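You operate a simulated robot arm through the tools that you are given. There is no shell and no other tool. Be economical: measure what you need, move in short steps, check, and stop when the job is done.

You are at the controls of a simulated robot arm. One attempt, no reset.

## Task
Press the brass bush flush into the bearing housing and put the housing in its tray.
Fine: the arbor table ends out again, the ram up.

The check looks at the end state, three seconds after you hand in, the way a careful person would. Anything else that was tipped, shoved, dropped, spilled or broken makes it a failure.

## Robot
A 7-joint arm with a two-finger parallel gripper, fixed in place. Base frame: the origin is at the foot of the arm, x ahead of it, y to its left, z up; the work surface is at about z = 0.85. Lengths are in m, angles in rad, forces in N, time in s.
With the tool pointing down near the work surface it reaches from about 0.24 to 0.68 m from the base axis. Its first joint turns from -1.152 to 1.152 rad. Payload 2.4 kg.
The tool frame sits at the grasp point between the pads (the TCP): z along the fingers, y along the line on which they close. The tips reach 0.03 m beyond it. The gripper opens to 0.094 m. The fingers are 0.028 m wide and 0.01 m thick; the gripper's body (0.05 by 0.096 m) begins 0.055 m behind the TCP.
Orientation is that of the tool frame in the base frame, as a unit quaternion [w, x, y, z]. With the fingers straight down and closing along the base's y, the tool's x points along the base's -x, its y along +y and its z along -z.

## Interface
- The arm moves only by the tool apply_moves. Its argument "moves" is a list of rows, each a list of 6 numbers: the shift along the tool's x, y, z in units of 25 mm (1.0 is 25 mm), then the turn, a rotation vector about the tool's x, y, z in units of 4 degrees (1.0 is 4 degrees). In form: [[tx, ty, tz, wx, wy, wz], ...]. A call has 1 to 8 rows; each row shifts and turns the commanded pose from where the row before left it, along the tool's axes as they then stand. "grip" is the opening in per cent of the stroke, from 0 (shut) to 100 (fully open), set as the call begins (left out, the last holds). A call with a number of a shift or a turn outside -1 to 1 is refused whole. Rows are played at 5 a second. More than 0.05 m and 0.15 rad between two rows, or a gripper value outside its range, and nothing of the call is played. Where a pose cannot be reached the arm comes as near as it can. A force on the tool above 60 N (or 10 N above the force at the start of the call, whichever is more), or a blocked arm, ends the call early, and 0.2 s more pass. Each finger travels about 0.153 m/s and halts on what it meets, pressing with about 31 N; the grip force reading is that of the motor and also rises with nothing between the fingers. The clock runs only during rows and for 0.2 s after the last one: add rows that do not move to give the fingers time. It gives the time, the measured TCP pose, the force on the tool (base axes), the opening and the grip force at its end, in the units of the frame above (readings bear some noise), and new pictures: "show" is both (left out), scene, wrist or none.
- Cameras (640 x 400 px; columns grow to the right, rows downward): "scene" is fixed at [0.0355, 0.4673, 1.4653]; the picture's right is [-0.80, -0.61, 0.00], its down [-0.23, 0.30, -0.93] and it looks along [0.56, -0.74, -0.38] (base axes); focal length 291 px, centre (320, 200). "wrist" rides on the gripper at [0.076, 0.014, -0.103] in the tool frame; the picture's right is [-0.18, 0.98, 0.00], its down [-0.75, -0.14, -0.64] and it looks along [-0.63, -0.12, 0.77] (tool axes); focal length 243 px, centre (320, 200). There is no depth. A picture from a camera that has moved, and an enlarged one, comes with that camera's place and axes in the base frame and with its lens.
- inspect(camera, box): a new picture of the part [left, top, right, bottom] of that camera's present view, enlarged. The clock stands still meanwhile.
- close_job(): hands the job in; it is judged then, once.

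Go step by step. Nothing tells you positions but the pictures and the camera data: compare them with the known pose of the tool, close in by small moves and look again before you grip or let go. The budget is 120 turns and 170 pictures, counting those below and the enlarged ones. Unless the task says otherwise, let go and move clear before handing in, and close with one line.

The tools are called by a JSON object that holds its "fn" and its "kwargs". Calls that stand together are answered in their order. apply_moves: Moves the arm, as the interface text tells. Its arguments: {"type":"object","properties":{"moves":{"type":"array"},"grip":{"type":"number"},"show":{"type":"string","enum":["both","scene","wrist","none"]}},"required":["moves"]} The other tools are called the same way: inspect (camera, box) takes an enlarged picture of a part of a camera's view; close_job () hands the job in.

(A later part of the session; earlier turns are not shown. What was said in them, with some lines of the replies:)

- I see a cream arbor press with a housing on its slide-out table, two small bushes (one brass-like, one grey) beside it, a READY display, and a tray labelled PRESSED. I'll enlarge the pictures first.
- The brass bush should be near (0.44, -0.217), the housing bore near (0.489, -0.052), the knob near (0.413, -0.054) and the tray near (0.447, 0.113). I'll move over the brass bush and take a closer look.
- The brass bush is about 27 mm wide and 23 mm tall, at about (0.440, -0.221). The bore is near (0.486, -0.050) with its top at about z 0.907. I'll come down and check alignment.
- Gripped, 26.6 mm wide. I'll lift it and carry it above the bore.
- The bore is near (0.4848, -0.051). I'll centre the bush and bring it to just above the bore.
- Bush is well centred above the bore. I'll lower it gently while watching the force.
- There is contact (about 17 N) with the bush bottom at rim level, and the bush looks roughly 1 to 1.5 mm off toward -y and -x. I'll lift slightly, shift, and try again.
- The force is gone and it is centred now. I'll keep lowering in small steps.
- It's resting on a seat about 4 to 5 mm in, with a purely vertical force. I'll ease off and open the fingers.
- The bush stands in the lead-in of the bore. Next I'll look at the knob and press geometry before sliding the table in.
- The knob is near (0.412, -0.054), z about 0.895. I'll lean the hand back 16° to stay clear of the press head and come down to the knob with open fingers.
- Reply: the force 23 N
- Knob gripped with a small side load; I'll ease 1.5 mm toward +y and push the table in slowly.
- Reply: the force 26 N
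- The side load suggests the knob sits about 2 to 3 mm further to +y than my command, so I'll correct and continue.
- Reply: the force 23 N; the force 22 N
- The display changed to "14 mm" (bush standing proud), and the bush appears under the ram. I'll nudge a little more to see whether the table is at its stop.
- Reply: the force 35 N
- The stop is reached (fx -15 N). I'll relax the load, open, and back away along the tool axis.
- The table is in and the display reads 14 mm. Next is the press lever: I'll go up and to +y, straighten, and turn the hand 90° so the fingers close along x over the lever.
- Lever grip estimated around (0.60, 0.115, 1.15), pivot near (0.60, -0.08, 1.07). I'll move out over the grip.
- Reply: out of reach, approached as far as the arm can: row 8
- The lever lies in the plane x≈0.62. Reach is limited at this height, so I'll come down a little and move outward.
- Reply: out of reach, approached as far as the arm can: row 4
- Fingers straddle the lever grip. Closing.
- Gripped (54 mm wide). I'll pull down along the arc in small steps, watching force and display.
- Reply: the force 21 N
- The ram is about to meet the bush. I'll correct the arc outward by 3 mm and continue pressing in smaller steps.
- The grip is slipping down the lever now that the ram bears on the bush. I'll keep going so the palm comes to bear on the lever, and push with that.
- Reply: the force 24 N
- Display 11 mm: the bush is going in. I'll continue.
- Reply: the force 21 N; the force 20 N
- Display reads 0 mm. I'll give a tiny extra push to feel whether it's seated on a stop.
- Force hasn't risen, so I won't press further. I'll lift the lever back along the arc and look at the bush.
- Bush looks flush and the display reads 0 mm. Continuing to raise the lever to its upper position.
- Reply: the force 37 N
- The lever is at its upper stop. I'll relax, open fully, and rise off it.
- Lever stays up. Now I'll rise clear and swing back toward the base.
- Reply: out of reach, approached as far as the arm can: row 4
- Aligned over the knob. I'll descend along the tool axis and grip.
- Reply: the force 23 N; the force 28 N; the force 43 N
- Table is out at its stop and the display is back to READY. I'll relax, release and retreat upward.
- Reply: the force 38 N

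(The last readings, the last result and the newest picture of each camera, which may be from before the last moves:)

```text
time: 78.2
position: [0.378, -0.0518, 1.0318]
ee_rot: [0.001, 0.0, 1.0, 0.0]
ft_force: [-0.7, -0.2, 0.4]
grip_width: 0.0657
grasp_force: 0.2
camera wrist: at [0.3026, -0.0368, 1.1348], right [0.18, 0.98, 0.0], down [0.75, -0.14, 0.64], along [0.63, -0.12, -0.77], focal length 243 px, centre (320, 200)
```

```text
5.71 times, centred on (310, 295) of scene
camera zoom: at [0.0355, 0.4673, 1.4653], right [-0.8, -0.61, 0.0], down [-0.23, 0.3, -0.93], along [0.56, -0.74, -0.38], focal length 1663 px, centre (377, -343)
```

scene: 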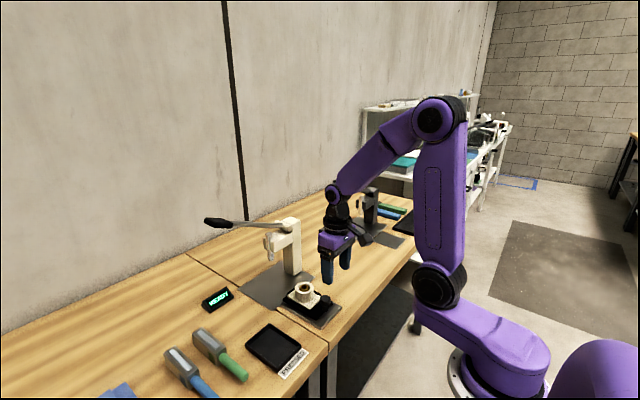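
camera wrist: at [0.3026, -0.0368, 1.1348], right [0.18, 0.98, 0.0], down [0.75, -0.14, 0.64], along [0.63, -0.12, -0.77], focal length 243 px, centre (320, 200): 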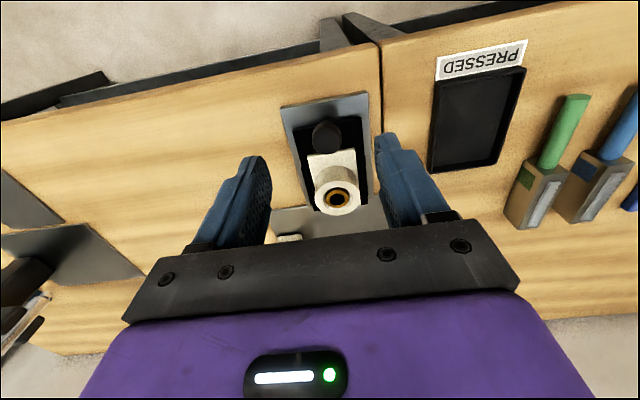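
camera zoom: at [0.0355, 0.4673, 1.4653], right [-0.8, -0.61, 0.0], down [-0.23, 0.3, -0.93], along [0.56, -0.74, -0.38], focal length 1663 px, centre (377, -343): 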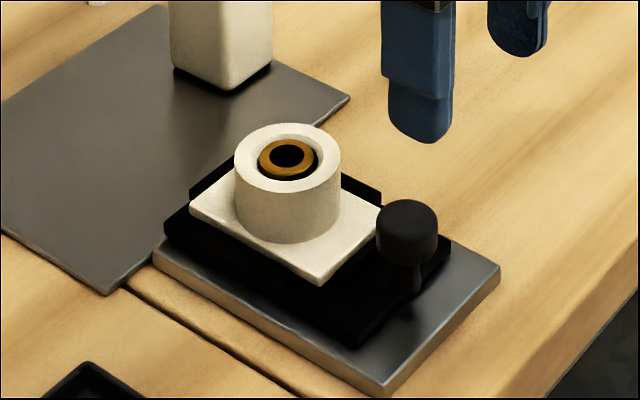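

The bush is flush and the table is out. Now I'll pick the housing up by its boss at about (0.487, -0.0505).

{"fn": "apply_moves", "kwargs": {"moves": [[-0.9, 0, 0, 0, 0, 0], [-0.9, 0, 0, 0, 0, 0], [-0.9, 0, 0, 0, 0, 0], [-0.9, 0.04, 0.5, 0, 0, 0], [-0.74, 0, 0.7, 0, 0, 0], [0, 0, 0, 0, 0, 0]], "grip": 88, "show": "wrist"}}

{"fn": "inspect", "kwargs": {"camera": "scene", "box": [260, 240, 350, 320]}}

```text
time: 79.6
position: [0.4866, -0.0497, 1.0001]
ee_rot: [0.0, 0.0, 1.0, 0.0]
ft_force: [-0.8, -0.2, -0.5]
grip_width: 0.0827
grasp_force: 0.0
camera wrist: at [0.4112, -0.0359, 1.1042], right [0.18, 0.98, 0.0], down [0.75, -0.14, 0.64], along [0.63, -0.12, -0.77], focal length 243 px, centre (320, 200)
```

wrist: 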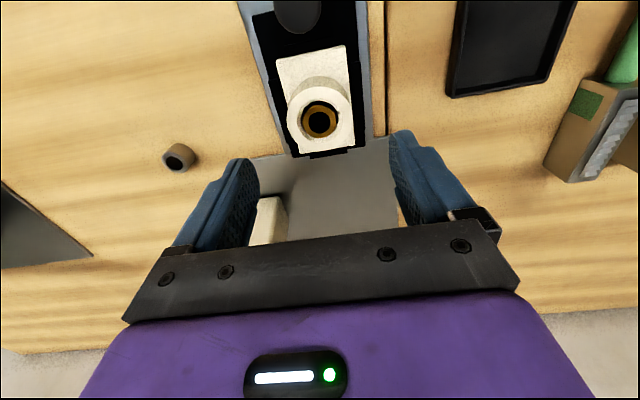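

```text
5.00 times, centred on (305, 280) of scene
camera zoom: at [0.0355, 0.4673, 1.4653], right [-0.8, -0.61, 0.0], down [-0.23, 0.3, -0.93], along [0.56, -0.74, -0.38], focal length 1456 px, centre (395, -200)
```

zoom: 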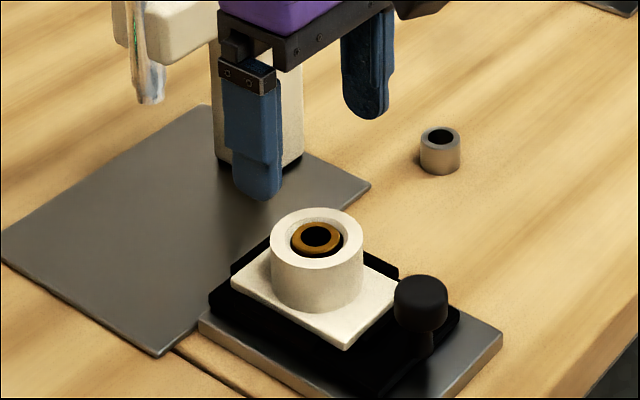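

{"fn": "apply_moves", "kwargs": {"moves": [[0, -0.03, 0.9, 0, 0, 0], [0, 0, 0.9, 0, 0, 0], [0, 0, 0.9, 0, 0, 0], [0, 0, 0.6, 0, 0, 0], [0, 0, 0, 0, 0, 0]], "show": "wrist"}}

{"fn": "inspect", "kwargs": {"camera": "scene", "box": [260, 240, 350, 320]}}

```text
time: 80.8
position: [0.4848, -0.0476, 0.9186]
ee_rot: [0.0, 0.0, 1.0, 0.0]
ft_force: [0.2, 0.8, -0.2]
grip_width: 0.0828
grasp_force: 0.0
camera wrist: at [0.4097, -0.0349, 1.0214], right [0.18, 0.98, 0.0], down [0.75, -0.14, 0.64], along [0.63, -0.12, -0.77], focal length 243 px, centre (320, 200)
```

wrist: 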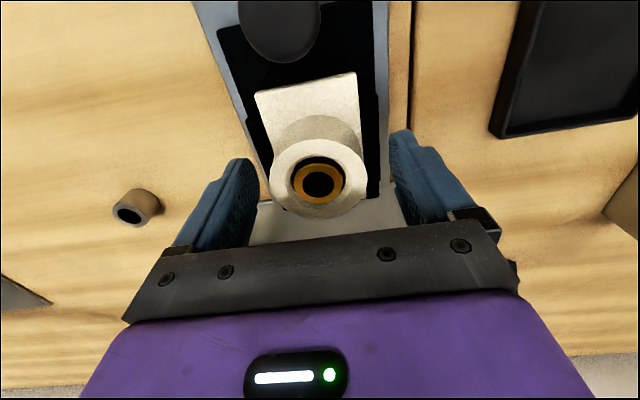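

```text
5.00 times, centred on (305, 280) of scene
camera zoom: at [0.0355, 0.4673, 1.4653], right [-0.8, -0.61, 0.0], down [-0.23, 0.3, -0.93], along [0.56, -0.74, -0.38], focal length 1456 px, centre (395, -200)
```

zoom: 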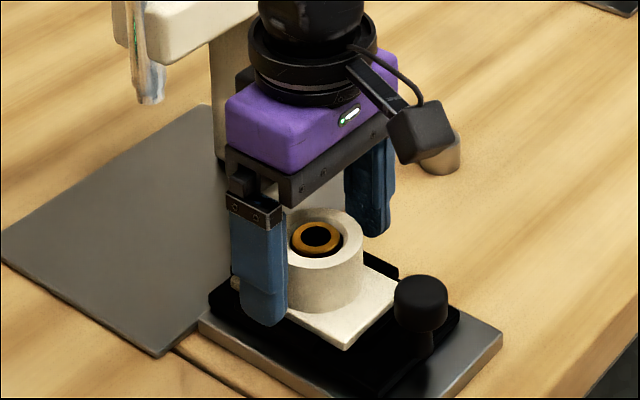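

{"fn": "apply_moves", "kwargs": {"moves": [[-0.1, -0.07, 0.12, 0, 0, 0], [0, 0, 0, 0, 0, 0]], "show": "none"}}

{"fn": "apply_moves", "kwargs": {"moves": [[0, 0, 0, 0, 0, 0], [0, 0, 0, 0, 0, 0], [0, 0, 0, 0, 0, 0]], "grip": 0, "show": "wrist"}}

```text
time: 81.4
position: [0.4871, -0.0501, 0.9173]
ee_rot: [0.0, 0.0, 1.0, 0.001]
ft_force: [0.8, -0.4, -0.1]
grip_width: 0.0827
grasp_force: 0.1
```

```text
time: 82.2
position: [0.4874, -0.0498, 0.9157]
ee_rot: [0.0, -0.001, 1.0, 0.0]
ft_force: [0.8, 7.8, -0.2]
grip_width: 0.0537
grasp_force: 31.4
camera wrist: at [0.4124, -0.0363, 1.0189], right [0.18, 0.98, 0.0], down [0.75, -0.14, 0.64], along [0.63, -0.12, -0.77], focal length 243 px, centre (320, 200)
```

wrist: 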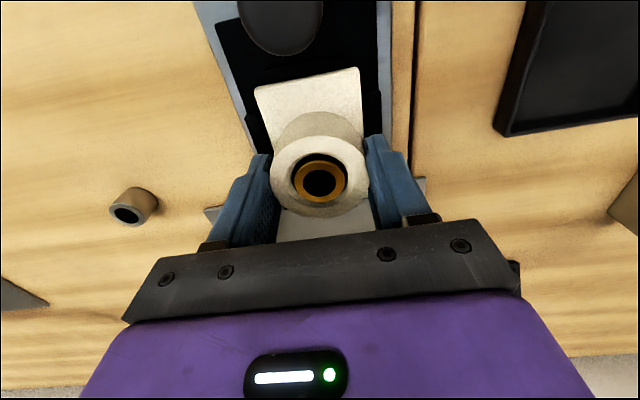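

Gripped the boss (53.7 mm). I'll lift straight up in small steps.

{"fn": "apply_moves", "kwargs": {"moves": [[0, 0, -0.2, 0, 0, 0], [0, 0, -0.4, 0, 0, 0], [0, 0, -0.8, 0, 0, 0], [0, 0, -1, 0, 0, 0], [0, 0, -1, 0, 0, 0], [0, 0, 0, 0, 0, 0]]}}

{"fn": "inspect", "kwargs": {"camera": "scene", "box": [240, 220, 350, 320]}}

```text
time: 83.6
position: [0.4869, -0.0509, 1.0002]
ee_rot: [0.0, -0.001, 1.0, 0.001]
ft_force: [0.3, -0.3, -3.5]
grip_width: 0.0539
grasp_force: 30.3
camera wrist: at [0.4129, -0.0378, 1.1039], right [0.18, 0.98, 0.0], down [0.75, -0.14, 0.64], along [0.63, -0.12, -0.77], focal length 243 px, centre (320, 200)
```

scene: 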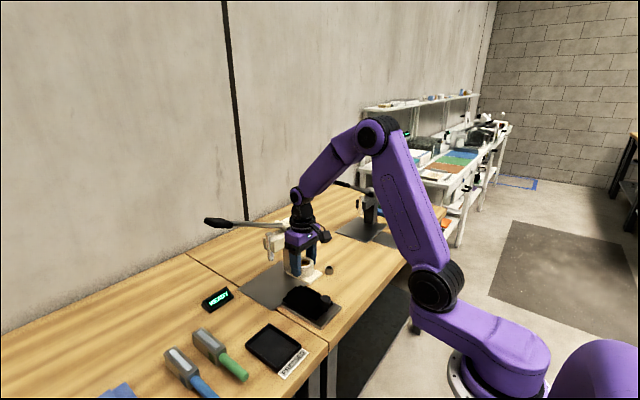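
wrist: 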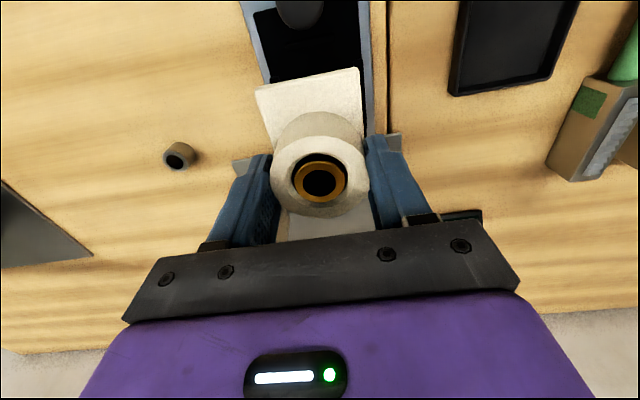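

```text
4.00 times, centred on (295, 270) of scene
camera zoom: at [0.0355, 0.4673, 1.4653], right [-0.8, -0.61, 0.0], down [-0.23, 0.3, -0.93], along [0.56, -0.74, -0.38], focal length 1164 px, centre (420, -80)
```

zoom: 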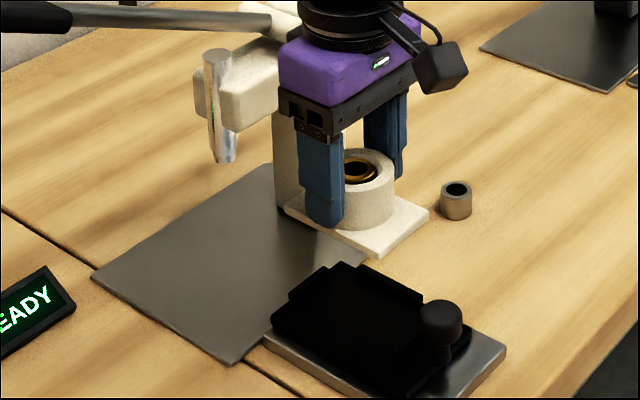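

Housing lifted cleanly. The tray spans x 0.39–0.506, y 0.07–0.157, so its centre is near (0.449, 0.113). I'll carry it over.

{"fn": "apply_moves", "kwargs": {"moves": [[0, 0.6, 0, 0, 0, 0], [0.3, 1, 0, 0, 0, 0], [0.3, 1, 0, 0, 0, 0], [0.3, 1, 0, 0, 0, 0], [0.3, 1, 0, 0, 0, 0], [0.3, 1, 0, 0, 0, 0], [0, 0.95, 0, 0, 0, 0], [0, 0, 0, 0, 0, 0]]}}

{"fn": "inspect", "kwargs": {"camera": "scene", "box": [210, 250, 340, 390]}}

```text
time: 85.4
position: [0.4523, 0.1127, 1.0012]
ee_rot: [0.0, 0.0, 1.0, 0.0]
ft_force: [0.5, -0.3, -2.7]
grip_width: 0.0539
grasp_force: 31.7
camera wrist: at [0.3758, 0.1261, 1.1038], right [0.18, 0.98, 0.0], down [0.75, -0.14, 0.64], along [0.63, -0.12, -0.77], focal length 243 px, centre (320, 200)
```

scene: 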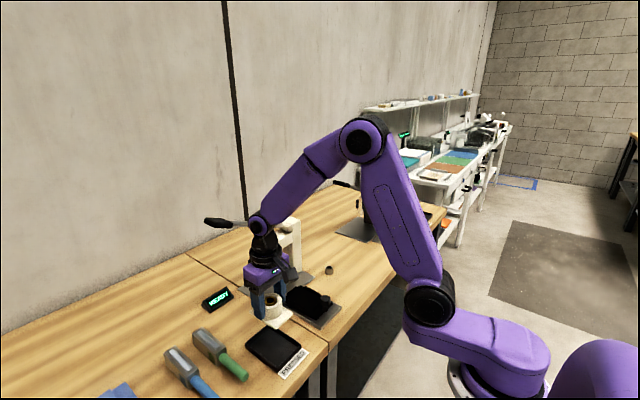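
wrist: 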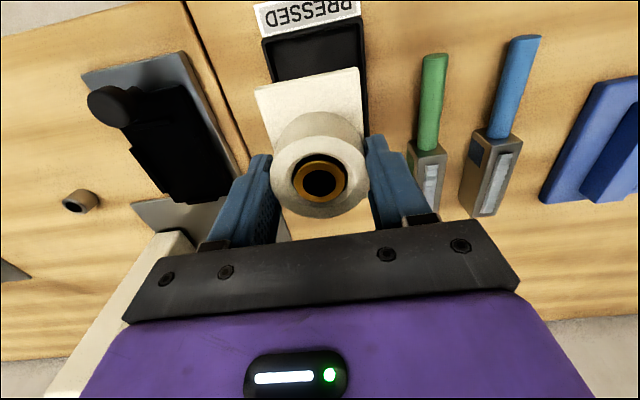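

```text
2.86 times, centred on (275, 320) of scene
camera zoom: at [0.0355, 0.4674, 1.4653], right [-0.8, -0.61, 0.0], down [-0.23, 0.3, -0.93], along [0.56, -0.74, -0.38], focal length 832 px, centre (449, -143)
```

zoom: 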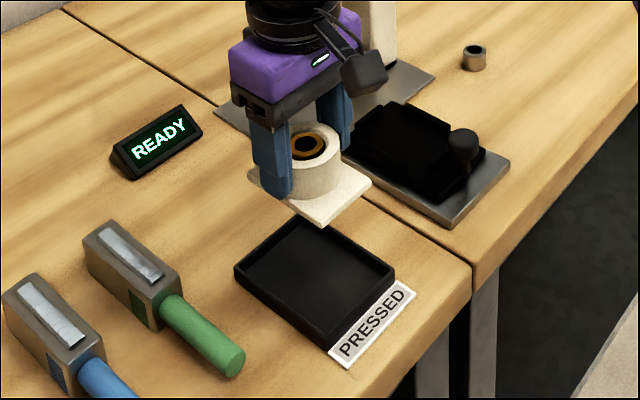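

{"fn": "apply_moves", "kwargs": {"moves": [[0.1, 0.03, 0.7, 0, 0, 0], [0, 0, 0.7, 0, 0, 0], [0, 0, 0.7, 0, 0, 0], [0, 0, 0.4, 0, 0, 0], [0, 0, 0, 0, 0, 0]], "show": "wrist"}}

{"fn": "inspect", "kwargs": {"camera": "scene", "box": [230, 280, 320, 380]}}

```text
time: 86.6
position: [0.4493, 0.1133, 0.9388]
ee_rot: [0.0, 0.0, 1.0, 0.001]
ft_force: [-0.4, 0.2, -4.5]
grip_width: 0.0537
grasp_force: 30.8
camera wrist: at [0.3735, 0.1273, 1.0416], right [0.18, 0.98, 0.0], down [0.75, -0.14, 0.64], along [0.63, -0.12, -0.77], focal length 243 px, centre (320, 200)
```

wrist: 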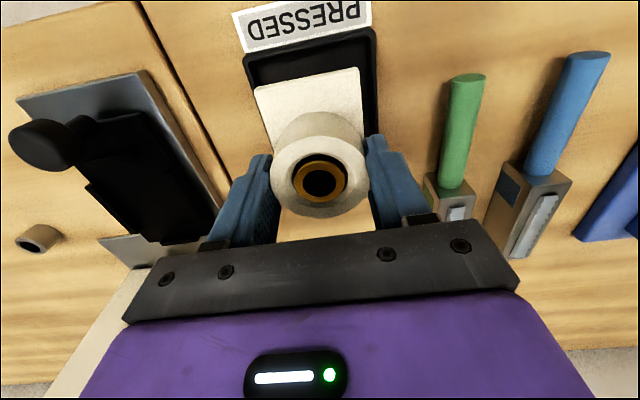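

```text
4.00 times, centred on (275, 330) of scene
camera zoom: at [0.0355, 0.4673, 1.4653], right [-0.8, -0.61, 0.0], down [-0.23, 0.3, -0.93], along [0.56, -0.74, -0.38], focal length 1164 px, centre (500, -320)
```

zoom: 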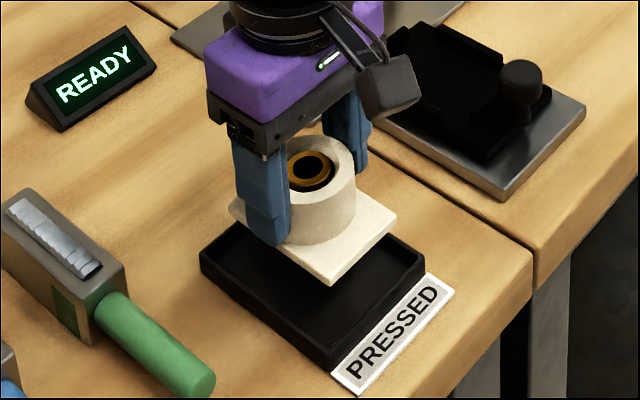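

{"fn": "apply_moves", "kwargs": {"moves": [[0, 0, 0.5, 0, 0, 0], [0, 0, 0.4, 0, 0, 0], [0, 0, 0.2, 0, 0, 0], [0, 0, 0.1, 0, 0, 0], [0, 0, 0, 0, 0, 0]], "show": "none"}}

{"fn": "inspect", "kwargs": {"camera": "scene", "box": [230, 280, 320, 380]}}

```text
time: 87.8
position: [0.4483, 0.1124, 0.9091]
ee_rot: [0.001, 0.001, 1.0, 0.0]
ft_force: [0.0, 0.1, -3.8]
grip_width: 0.0536
grasp_force: 31.3
```

```text
4.00 times, centred on (275, 330) of scene
camera zoom: at [0.0355, 0.4673, 1.4653], right [-0.8, -0.61, 0.0], down [-0.23, 0.3, -0.93], along [0.56, -0.74, -0.38], focal length 1164 px, centre (500, -320)
```

zoom: 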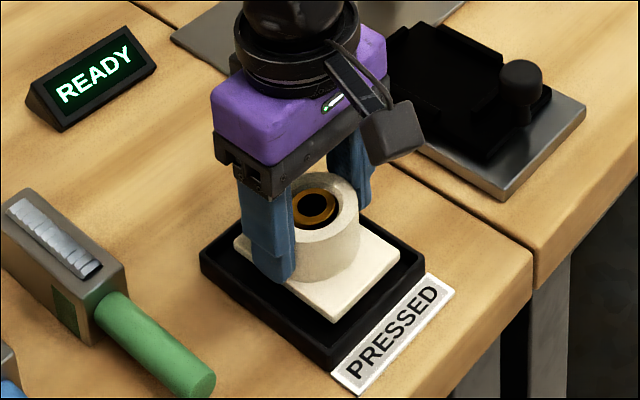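

It sits well inside the tray outline. I'll lower the last millimetres in small steps until contact.

{"fn": "apply_moves", "kwargs": {"moves": [[0, 0, 0.1, 0, 0, 0], [0, 0, 0.08, 0, 0, 0], [0, 0, 0, 0, 0, 0]], "show": "none"}}

{"fn": "apply_moves", "kwargs": {"moves": [[0, 0, 0.06, 0, 0, 0], [0, 0, 0, 0, 0, 0]], "show": "none"}}

```text
time: 88.6
position: [0.4471, 0.113, 0.9044]
ee_rot: [0.0, 0.0, 1.0, 0.0]
ft_force: [0.0, 1.4, -4.1]
grip_width: 0.0537
grasp_force: 30.8
```

```text
time: 89.2
position: [0.447, 0.1136, 0.9028]
ee_rot: [-0.001, 0.0, 1.0, 0.0]
ft_force: [-0.1, -0.7, -4.4]
grip_width: 0.0539
grasp_force: 31.3
```

{"fn": "apply_moves", "kwargs": {"moves": [[0, 0, 0.06, 0, 0, 0], [0, 0, 0.04, 0, 0, 0], [0, 0, 0, 0, 0, 0]], "show": "none"}}

{"fn": "inspect", "kwargs": {"camera": "scene", "box": [240, 300, 320, 370]}}

```text
time: 90.0
position: [0.4485, 0.112, 0.8995]
ee_rot: [0.0, 0.0, 1.0, 0.001]
ft_force: [0.7, 0.2, -3.9]
grip_width: 0.0537
grasp_force: 30.8
```

```text
5.71 times, centred on (280, 335) of scene
camera zoom: at [0.0355, 0.4673, 1.4653], right [-0.8, -0.61, 0.0], down [-0.23, 0.3, -0.93], along [0.56, -0.74, -0.38], focal length 1663 px, centre (549, -571)
```

zoom: 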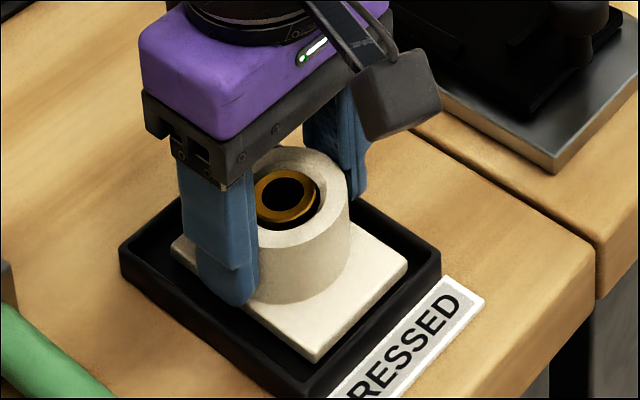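

{"fn": "apply_moves", "kwargs": {"moves": [[0, 0, 0.06, 0, 0, 0], [0, 0, 0.04, 0, 0, 0], [0, 0, 0, 0, 0, 0]], "show": "none"}}

```text
time: 90.8
position: [0.4487, 0.112, 0.8972]
ee_rot: [0.0, 0.0, 1.0, 0.0]
ft_force: [0.6, 0.2, -3.5]
grip_width: 0.0537
grasp_force: 30.5
```

{"fn": "apply_moves", "kwargs": {"moves": [[0, 0, 0.06, 0, 0, 0], [0, 0, 0.04, 0, 0, 0], [0, 0, 0, 0, 0, 0]], "show": "none"}}

{"fn": "inspect", "kwargs": {"camera": "scene", "box": [240, 300, 320, 370]}}

```text
time: 91.6
position: [0.4488, 0.1118, 0.8962]
ee_rot: [0.0, -0.001, 1.0, 0.0]
ft_force: [-5.7, -2.1, 29.3]
grip_width: 0.0537
grasp_force: 31.2
```

```text
5.71 times, centred on (280, 335) of scene
camera zoom: at [0.0349, 0.4672, 1.4653], right [-0.8, -0.61, 0.0], down [-0.23, 0.3, -0.93], along [0.56, -0.74, -0.38], focal length 1663 px, centre (549, -571)
```

zoom: 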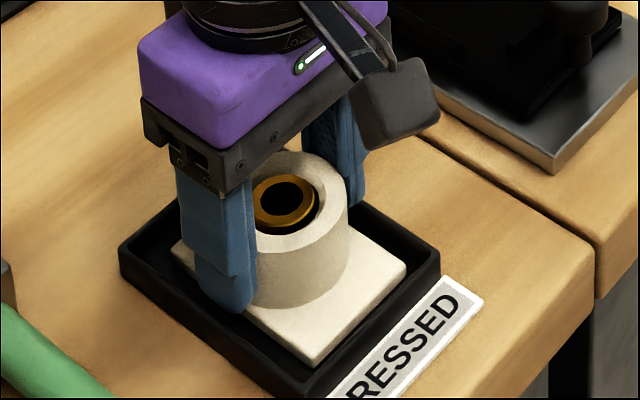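

Housing is on the tray floor. I'll relax, open just enough, and rise.

{"fn": "apply_moves", "kwargs": {"moves": [[0, 0, -0.06, 0, 0, 0], [0, 0, 0, 0, 0, 0]], "show": "none"}}

{"fn": "apply_moves", "kwargs": {"moves": [[0, 0, 0, 0, 0, 0], [0, 0, 0, 0, 0, 0], [0, 0, -0.3, 0, 0, 0], [0, 0, -0.7, 0, 0, 0], [0, 0, -1, 0, 0, 0], [0, 0, -1, 0, 0, 0], [0, 0, -1, 0, 0, 0], [0, 0, -1, 0, 0, 0]], "grip": 65}}

{"fn": "inspect", "kwargs": {"camera": "scene", "box": [240, 300, 320, 370]}}

{"fn": "inspect", "kwargs": {"camera": "wrist", "box": [240, 0, 400, 140]}}

```text
time: 92.2
position: [0.4485, 0.1123, 0.8958]
ee_rot: [0.0, 0.0, 1.0, -0.001]
ft_force: [1.2, 0.7, -1.3]
grip_width: 0.0536
grasp_force: 31.0
```

```text
time: 94.0
position: [0.4492, 0.1109, 1.0209]
ee_rot: [0.001, 0.0, 1.0, 0.0]
ft_force: [0.3, -0.5, -0.2]
grip_width: 0.0612
grasp_force: 0.0
camera wrist: at [0.3733, 0.1266, 1.1252], right [0.18, 0.98, 0.0], down [0.75, -0.14, 0.64], along [0.63, -0.12, -0.77], focal length 243 px, centre (320, 200)
```

scene: 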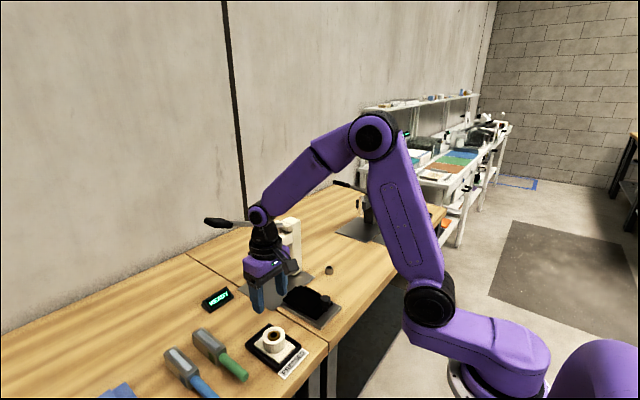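
wrist: 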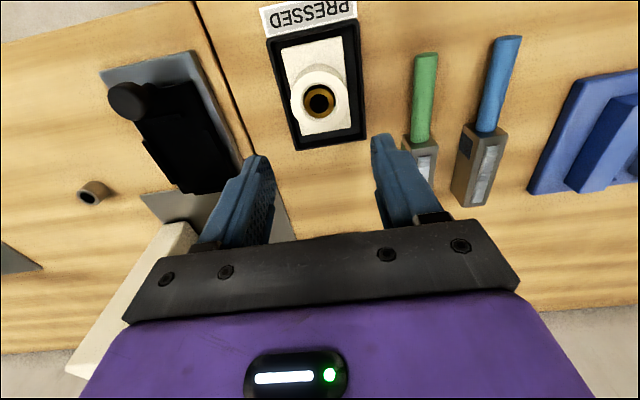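

```text
5.71 times, centred on (280, 335) of scene
camera zoom: at [0.0355, 0.4673, 1.4653], right [-0.8, -0.61, 0.0], down [-0.23, 0.3, -0.93], along [0.56, -0.74, -0.38], focal length 1663 px, centre (549, -571)
```

zoom: 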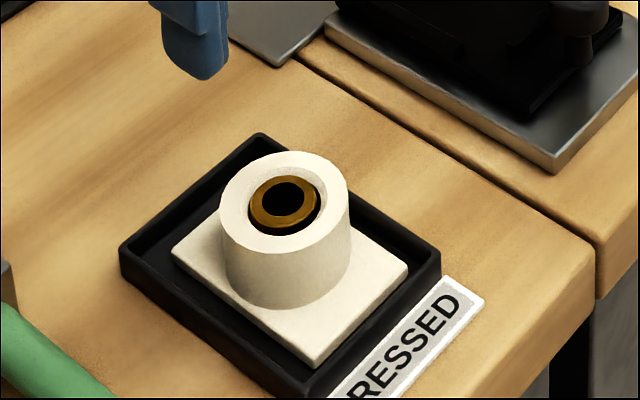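

```text
2.86 times, centred on (320, 70) of wrist
camera zoom: at [0.3733, 0.1266, 1.1252], right [0.18, 0.98, 0.0], down [0.75, -0.14, 0.64], along [0.63, -0.12, -0.77], focal length 693 px, centre (320, 571)
```

zoom: 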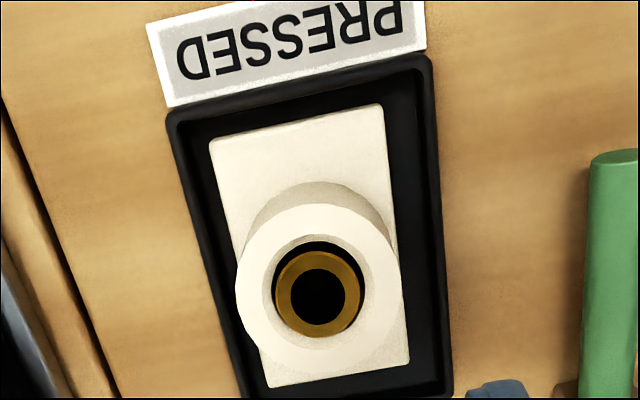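

The housing lies flat in the tray with the bush flush and concentric. I'll move clear and do a last check of the press.

{"fn": "apply_moves", "kwargs": {"moves": [[0.5, 0, -1, 0, 0, 0], [0.5, 0, -1, 0, 0, 0], [0.5, 0, -1, 0, 0, 0], [0.5, 0, -1, 0, 0, 0], [0, 0, -1, 0, 0, 0], [0, 0, 0, 0, 0, 0]], "show": "none"}}

{"fn": "inspect", "kwargs": {"camera": "scene", "box": [190, 200, 370, 390]}}

```text
time: 95.4
position: [0.3974, 0.112, 1.1481]
ee_rot: [-0.001, -0.001, 1.0, 0.001]
ft_force: [0.3, 0.1, 1.0]
grip_width: 0.0612
grasp_force: 0.0
```

```text
2.11 times, centred on (280, 295) of scene
camera zoom: at [0.0355, 0.4673, 1.4653], right [-0.8, -0.61, 0.0], down [-0.23, 0.3, -0.93], along [0.56, -0.74, -0.38], focal length 613 px, centre (404, 0)
```

zoom: 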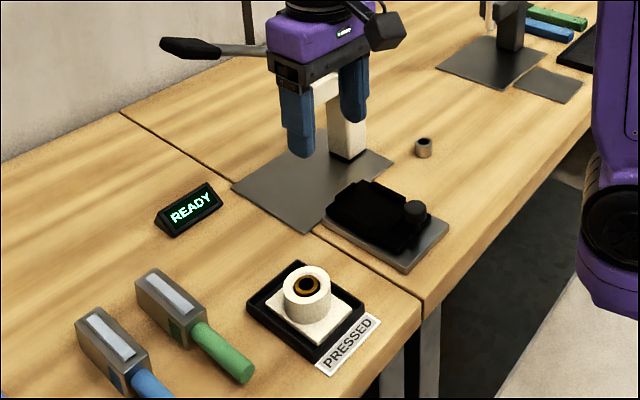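

Everything is in place: table out, ram and lever up, housing in its tray, nothing else disturbed. Handing in.

{"fn": "close_job", "kwargs": {}}

```text
The job is handed in.
```

I pressed the brass bush flush (the display read 0 mm) and put the housing in the PRESSED tray. The arbor table is out again, the ram is up, and nothing else was moved.
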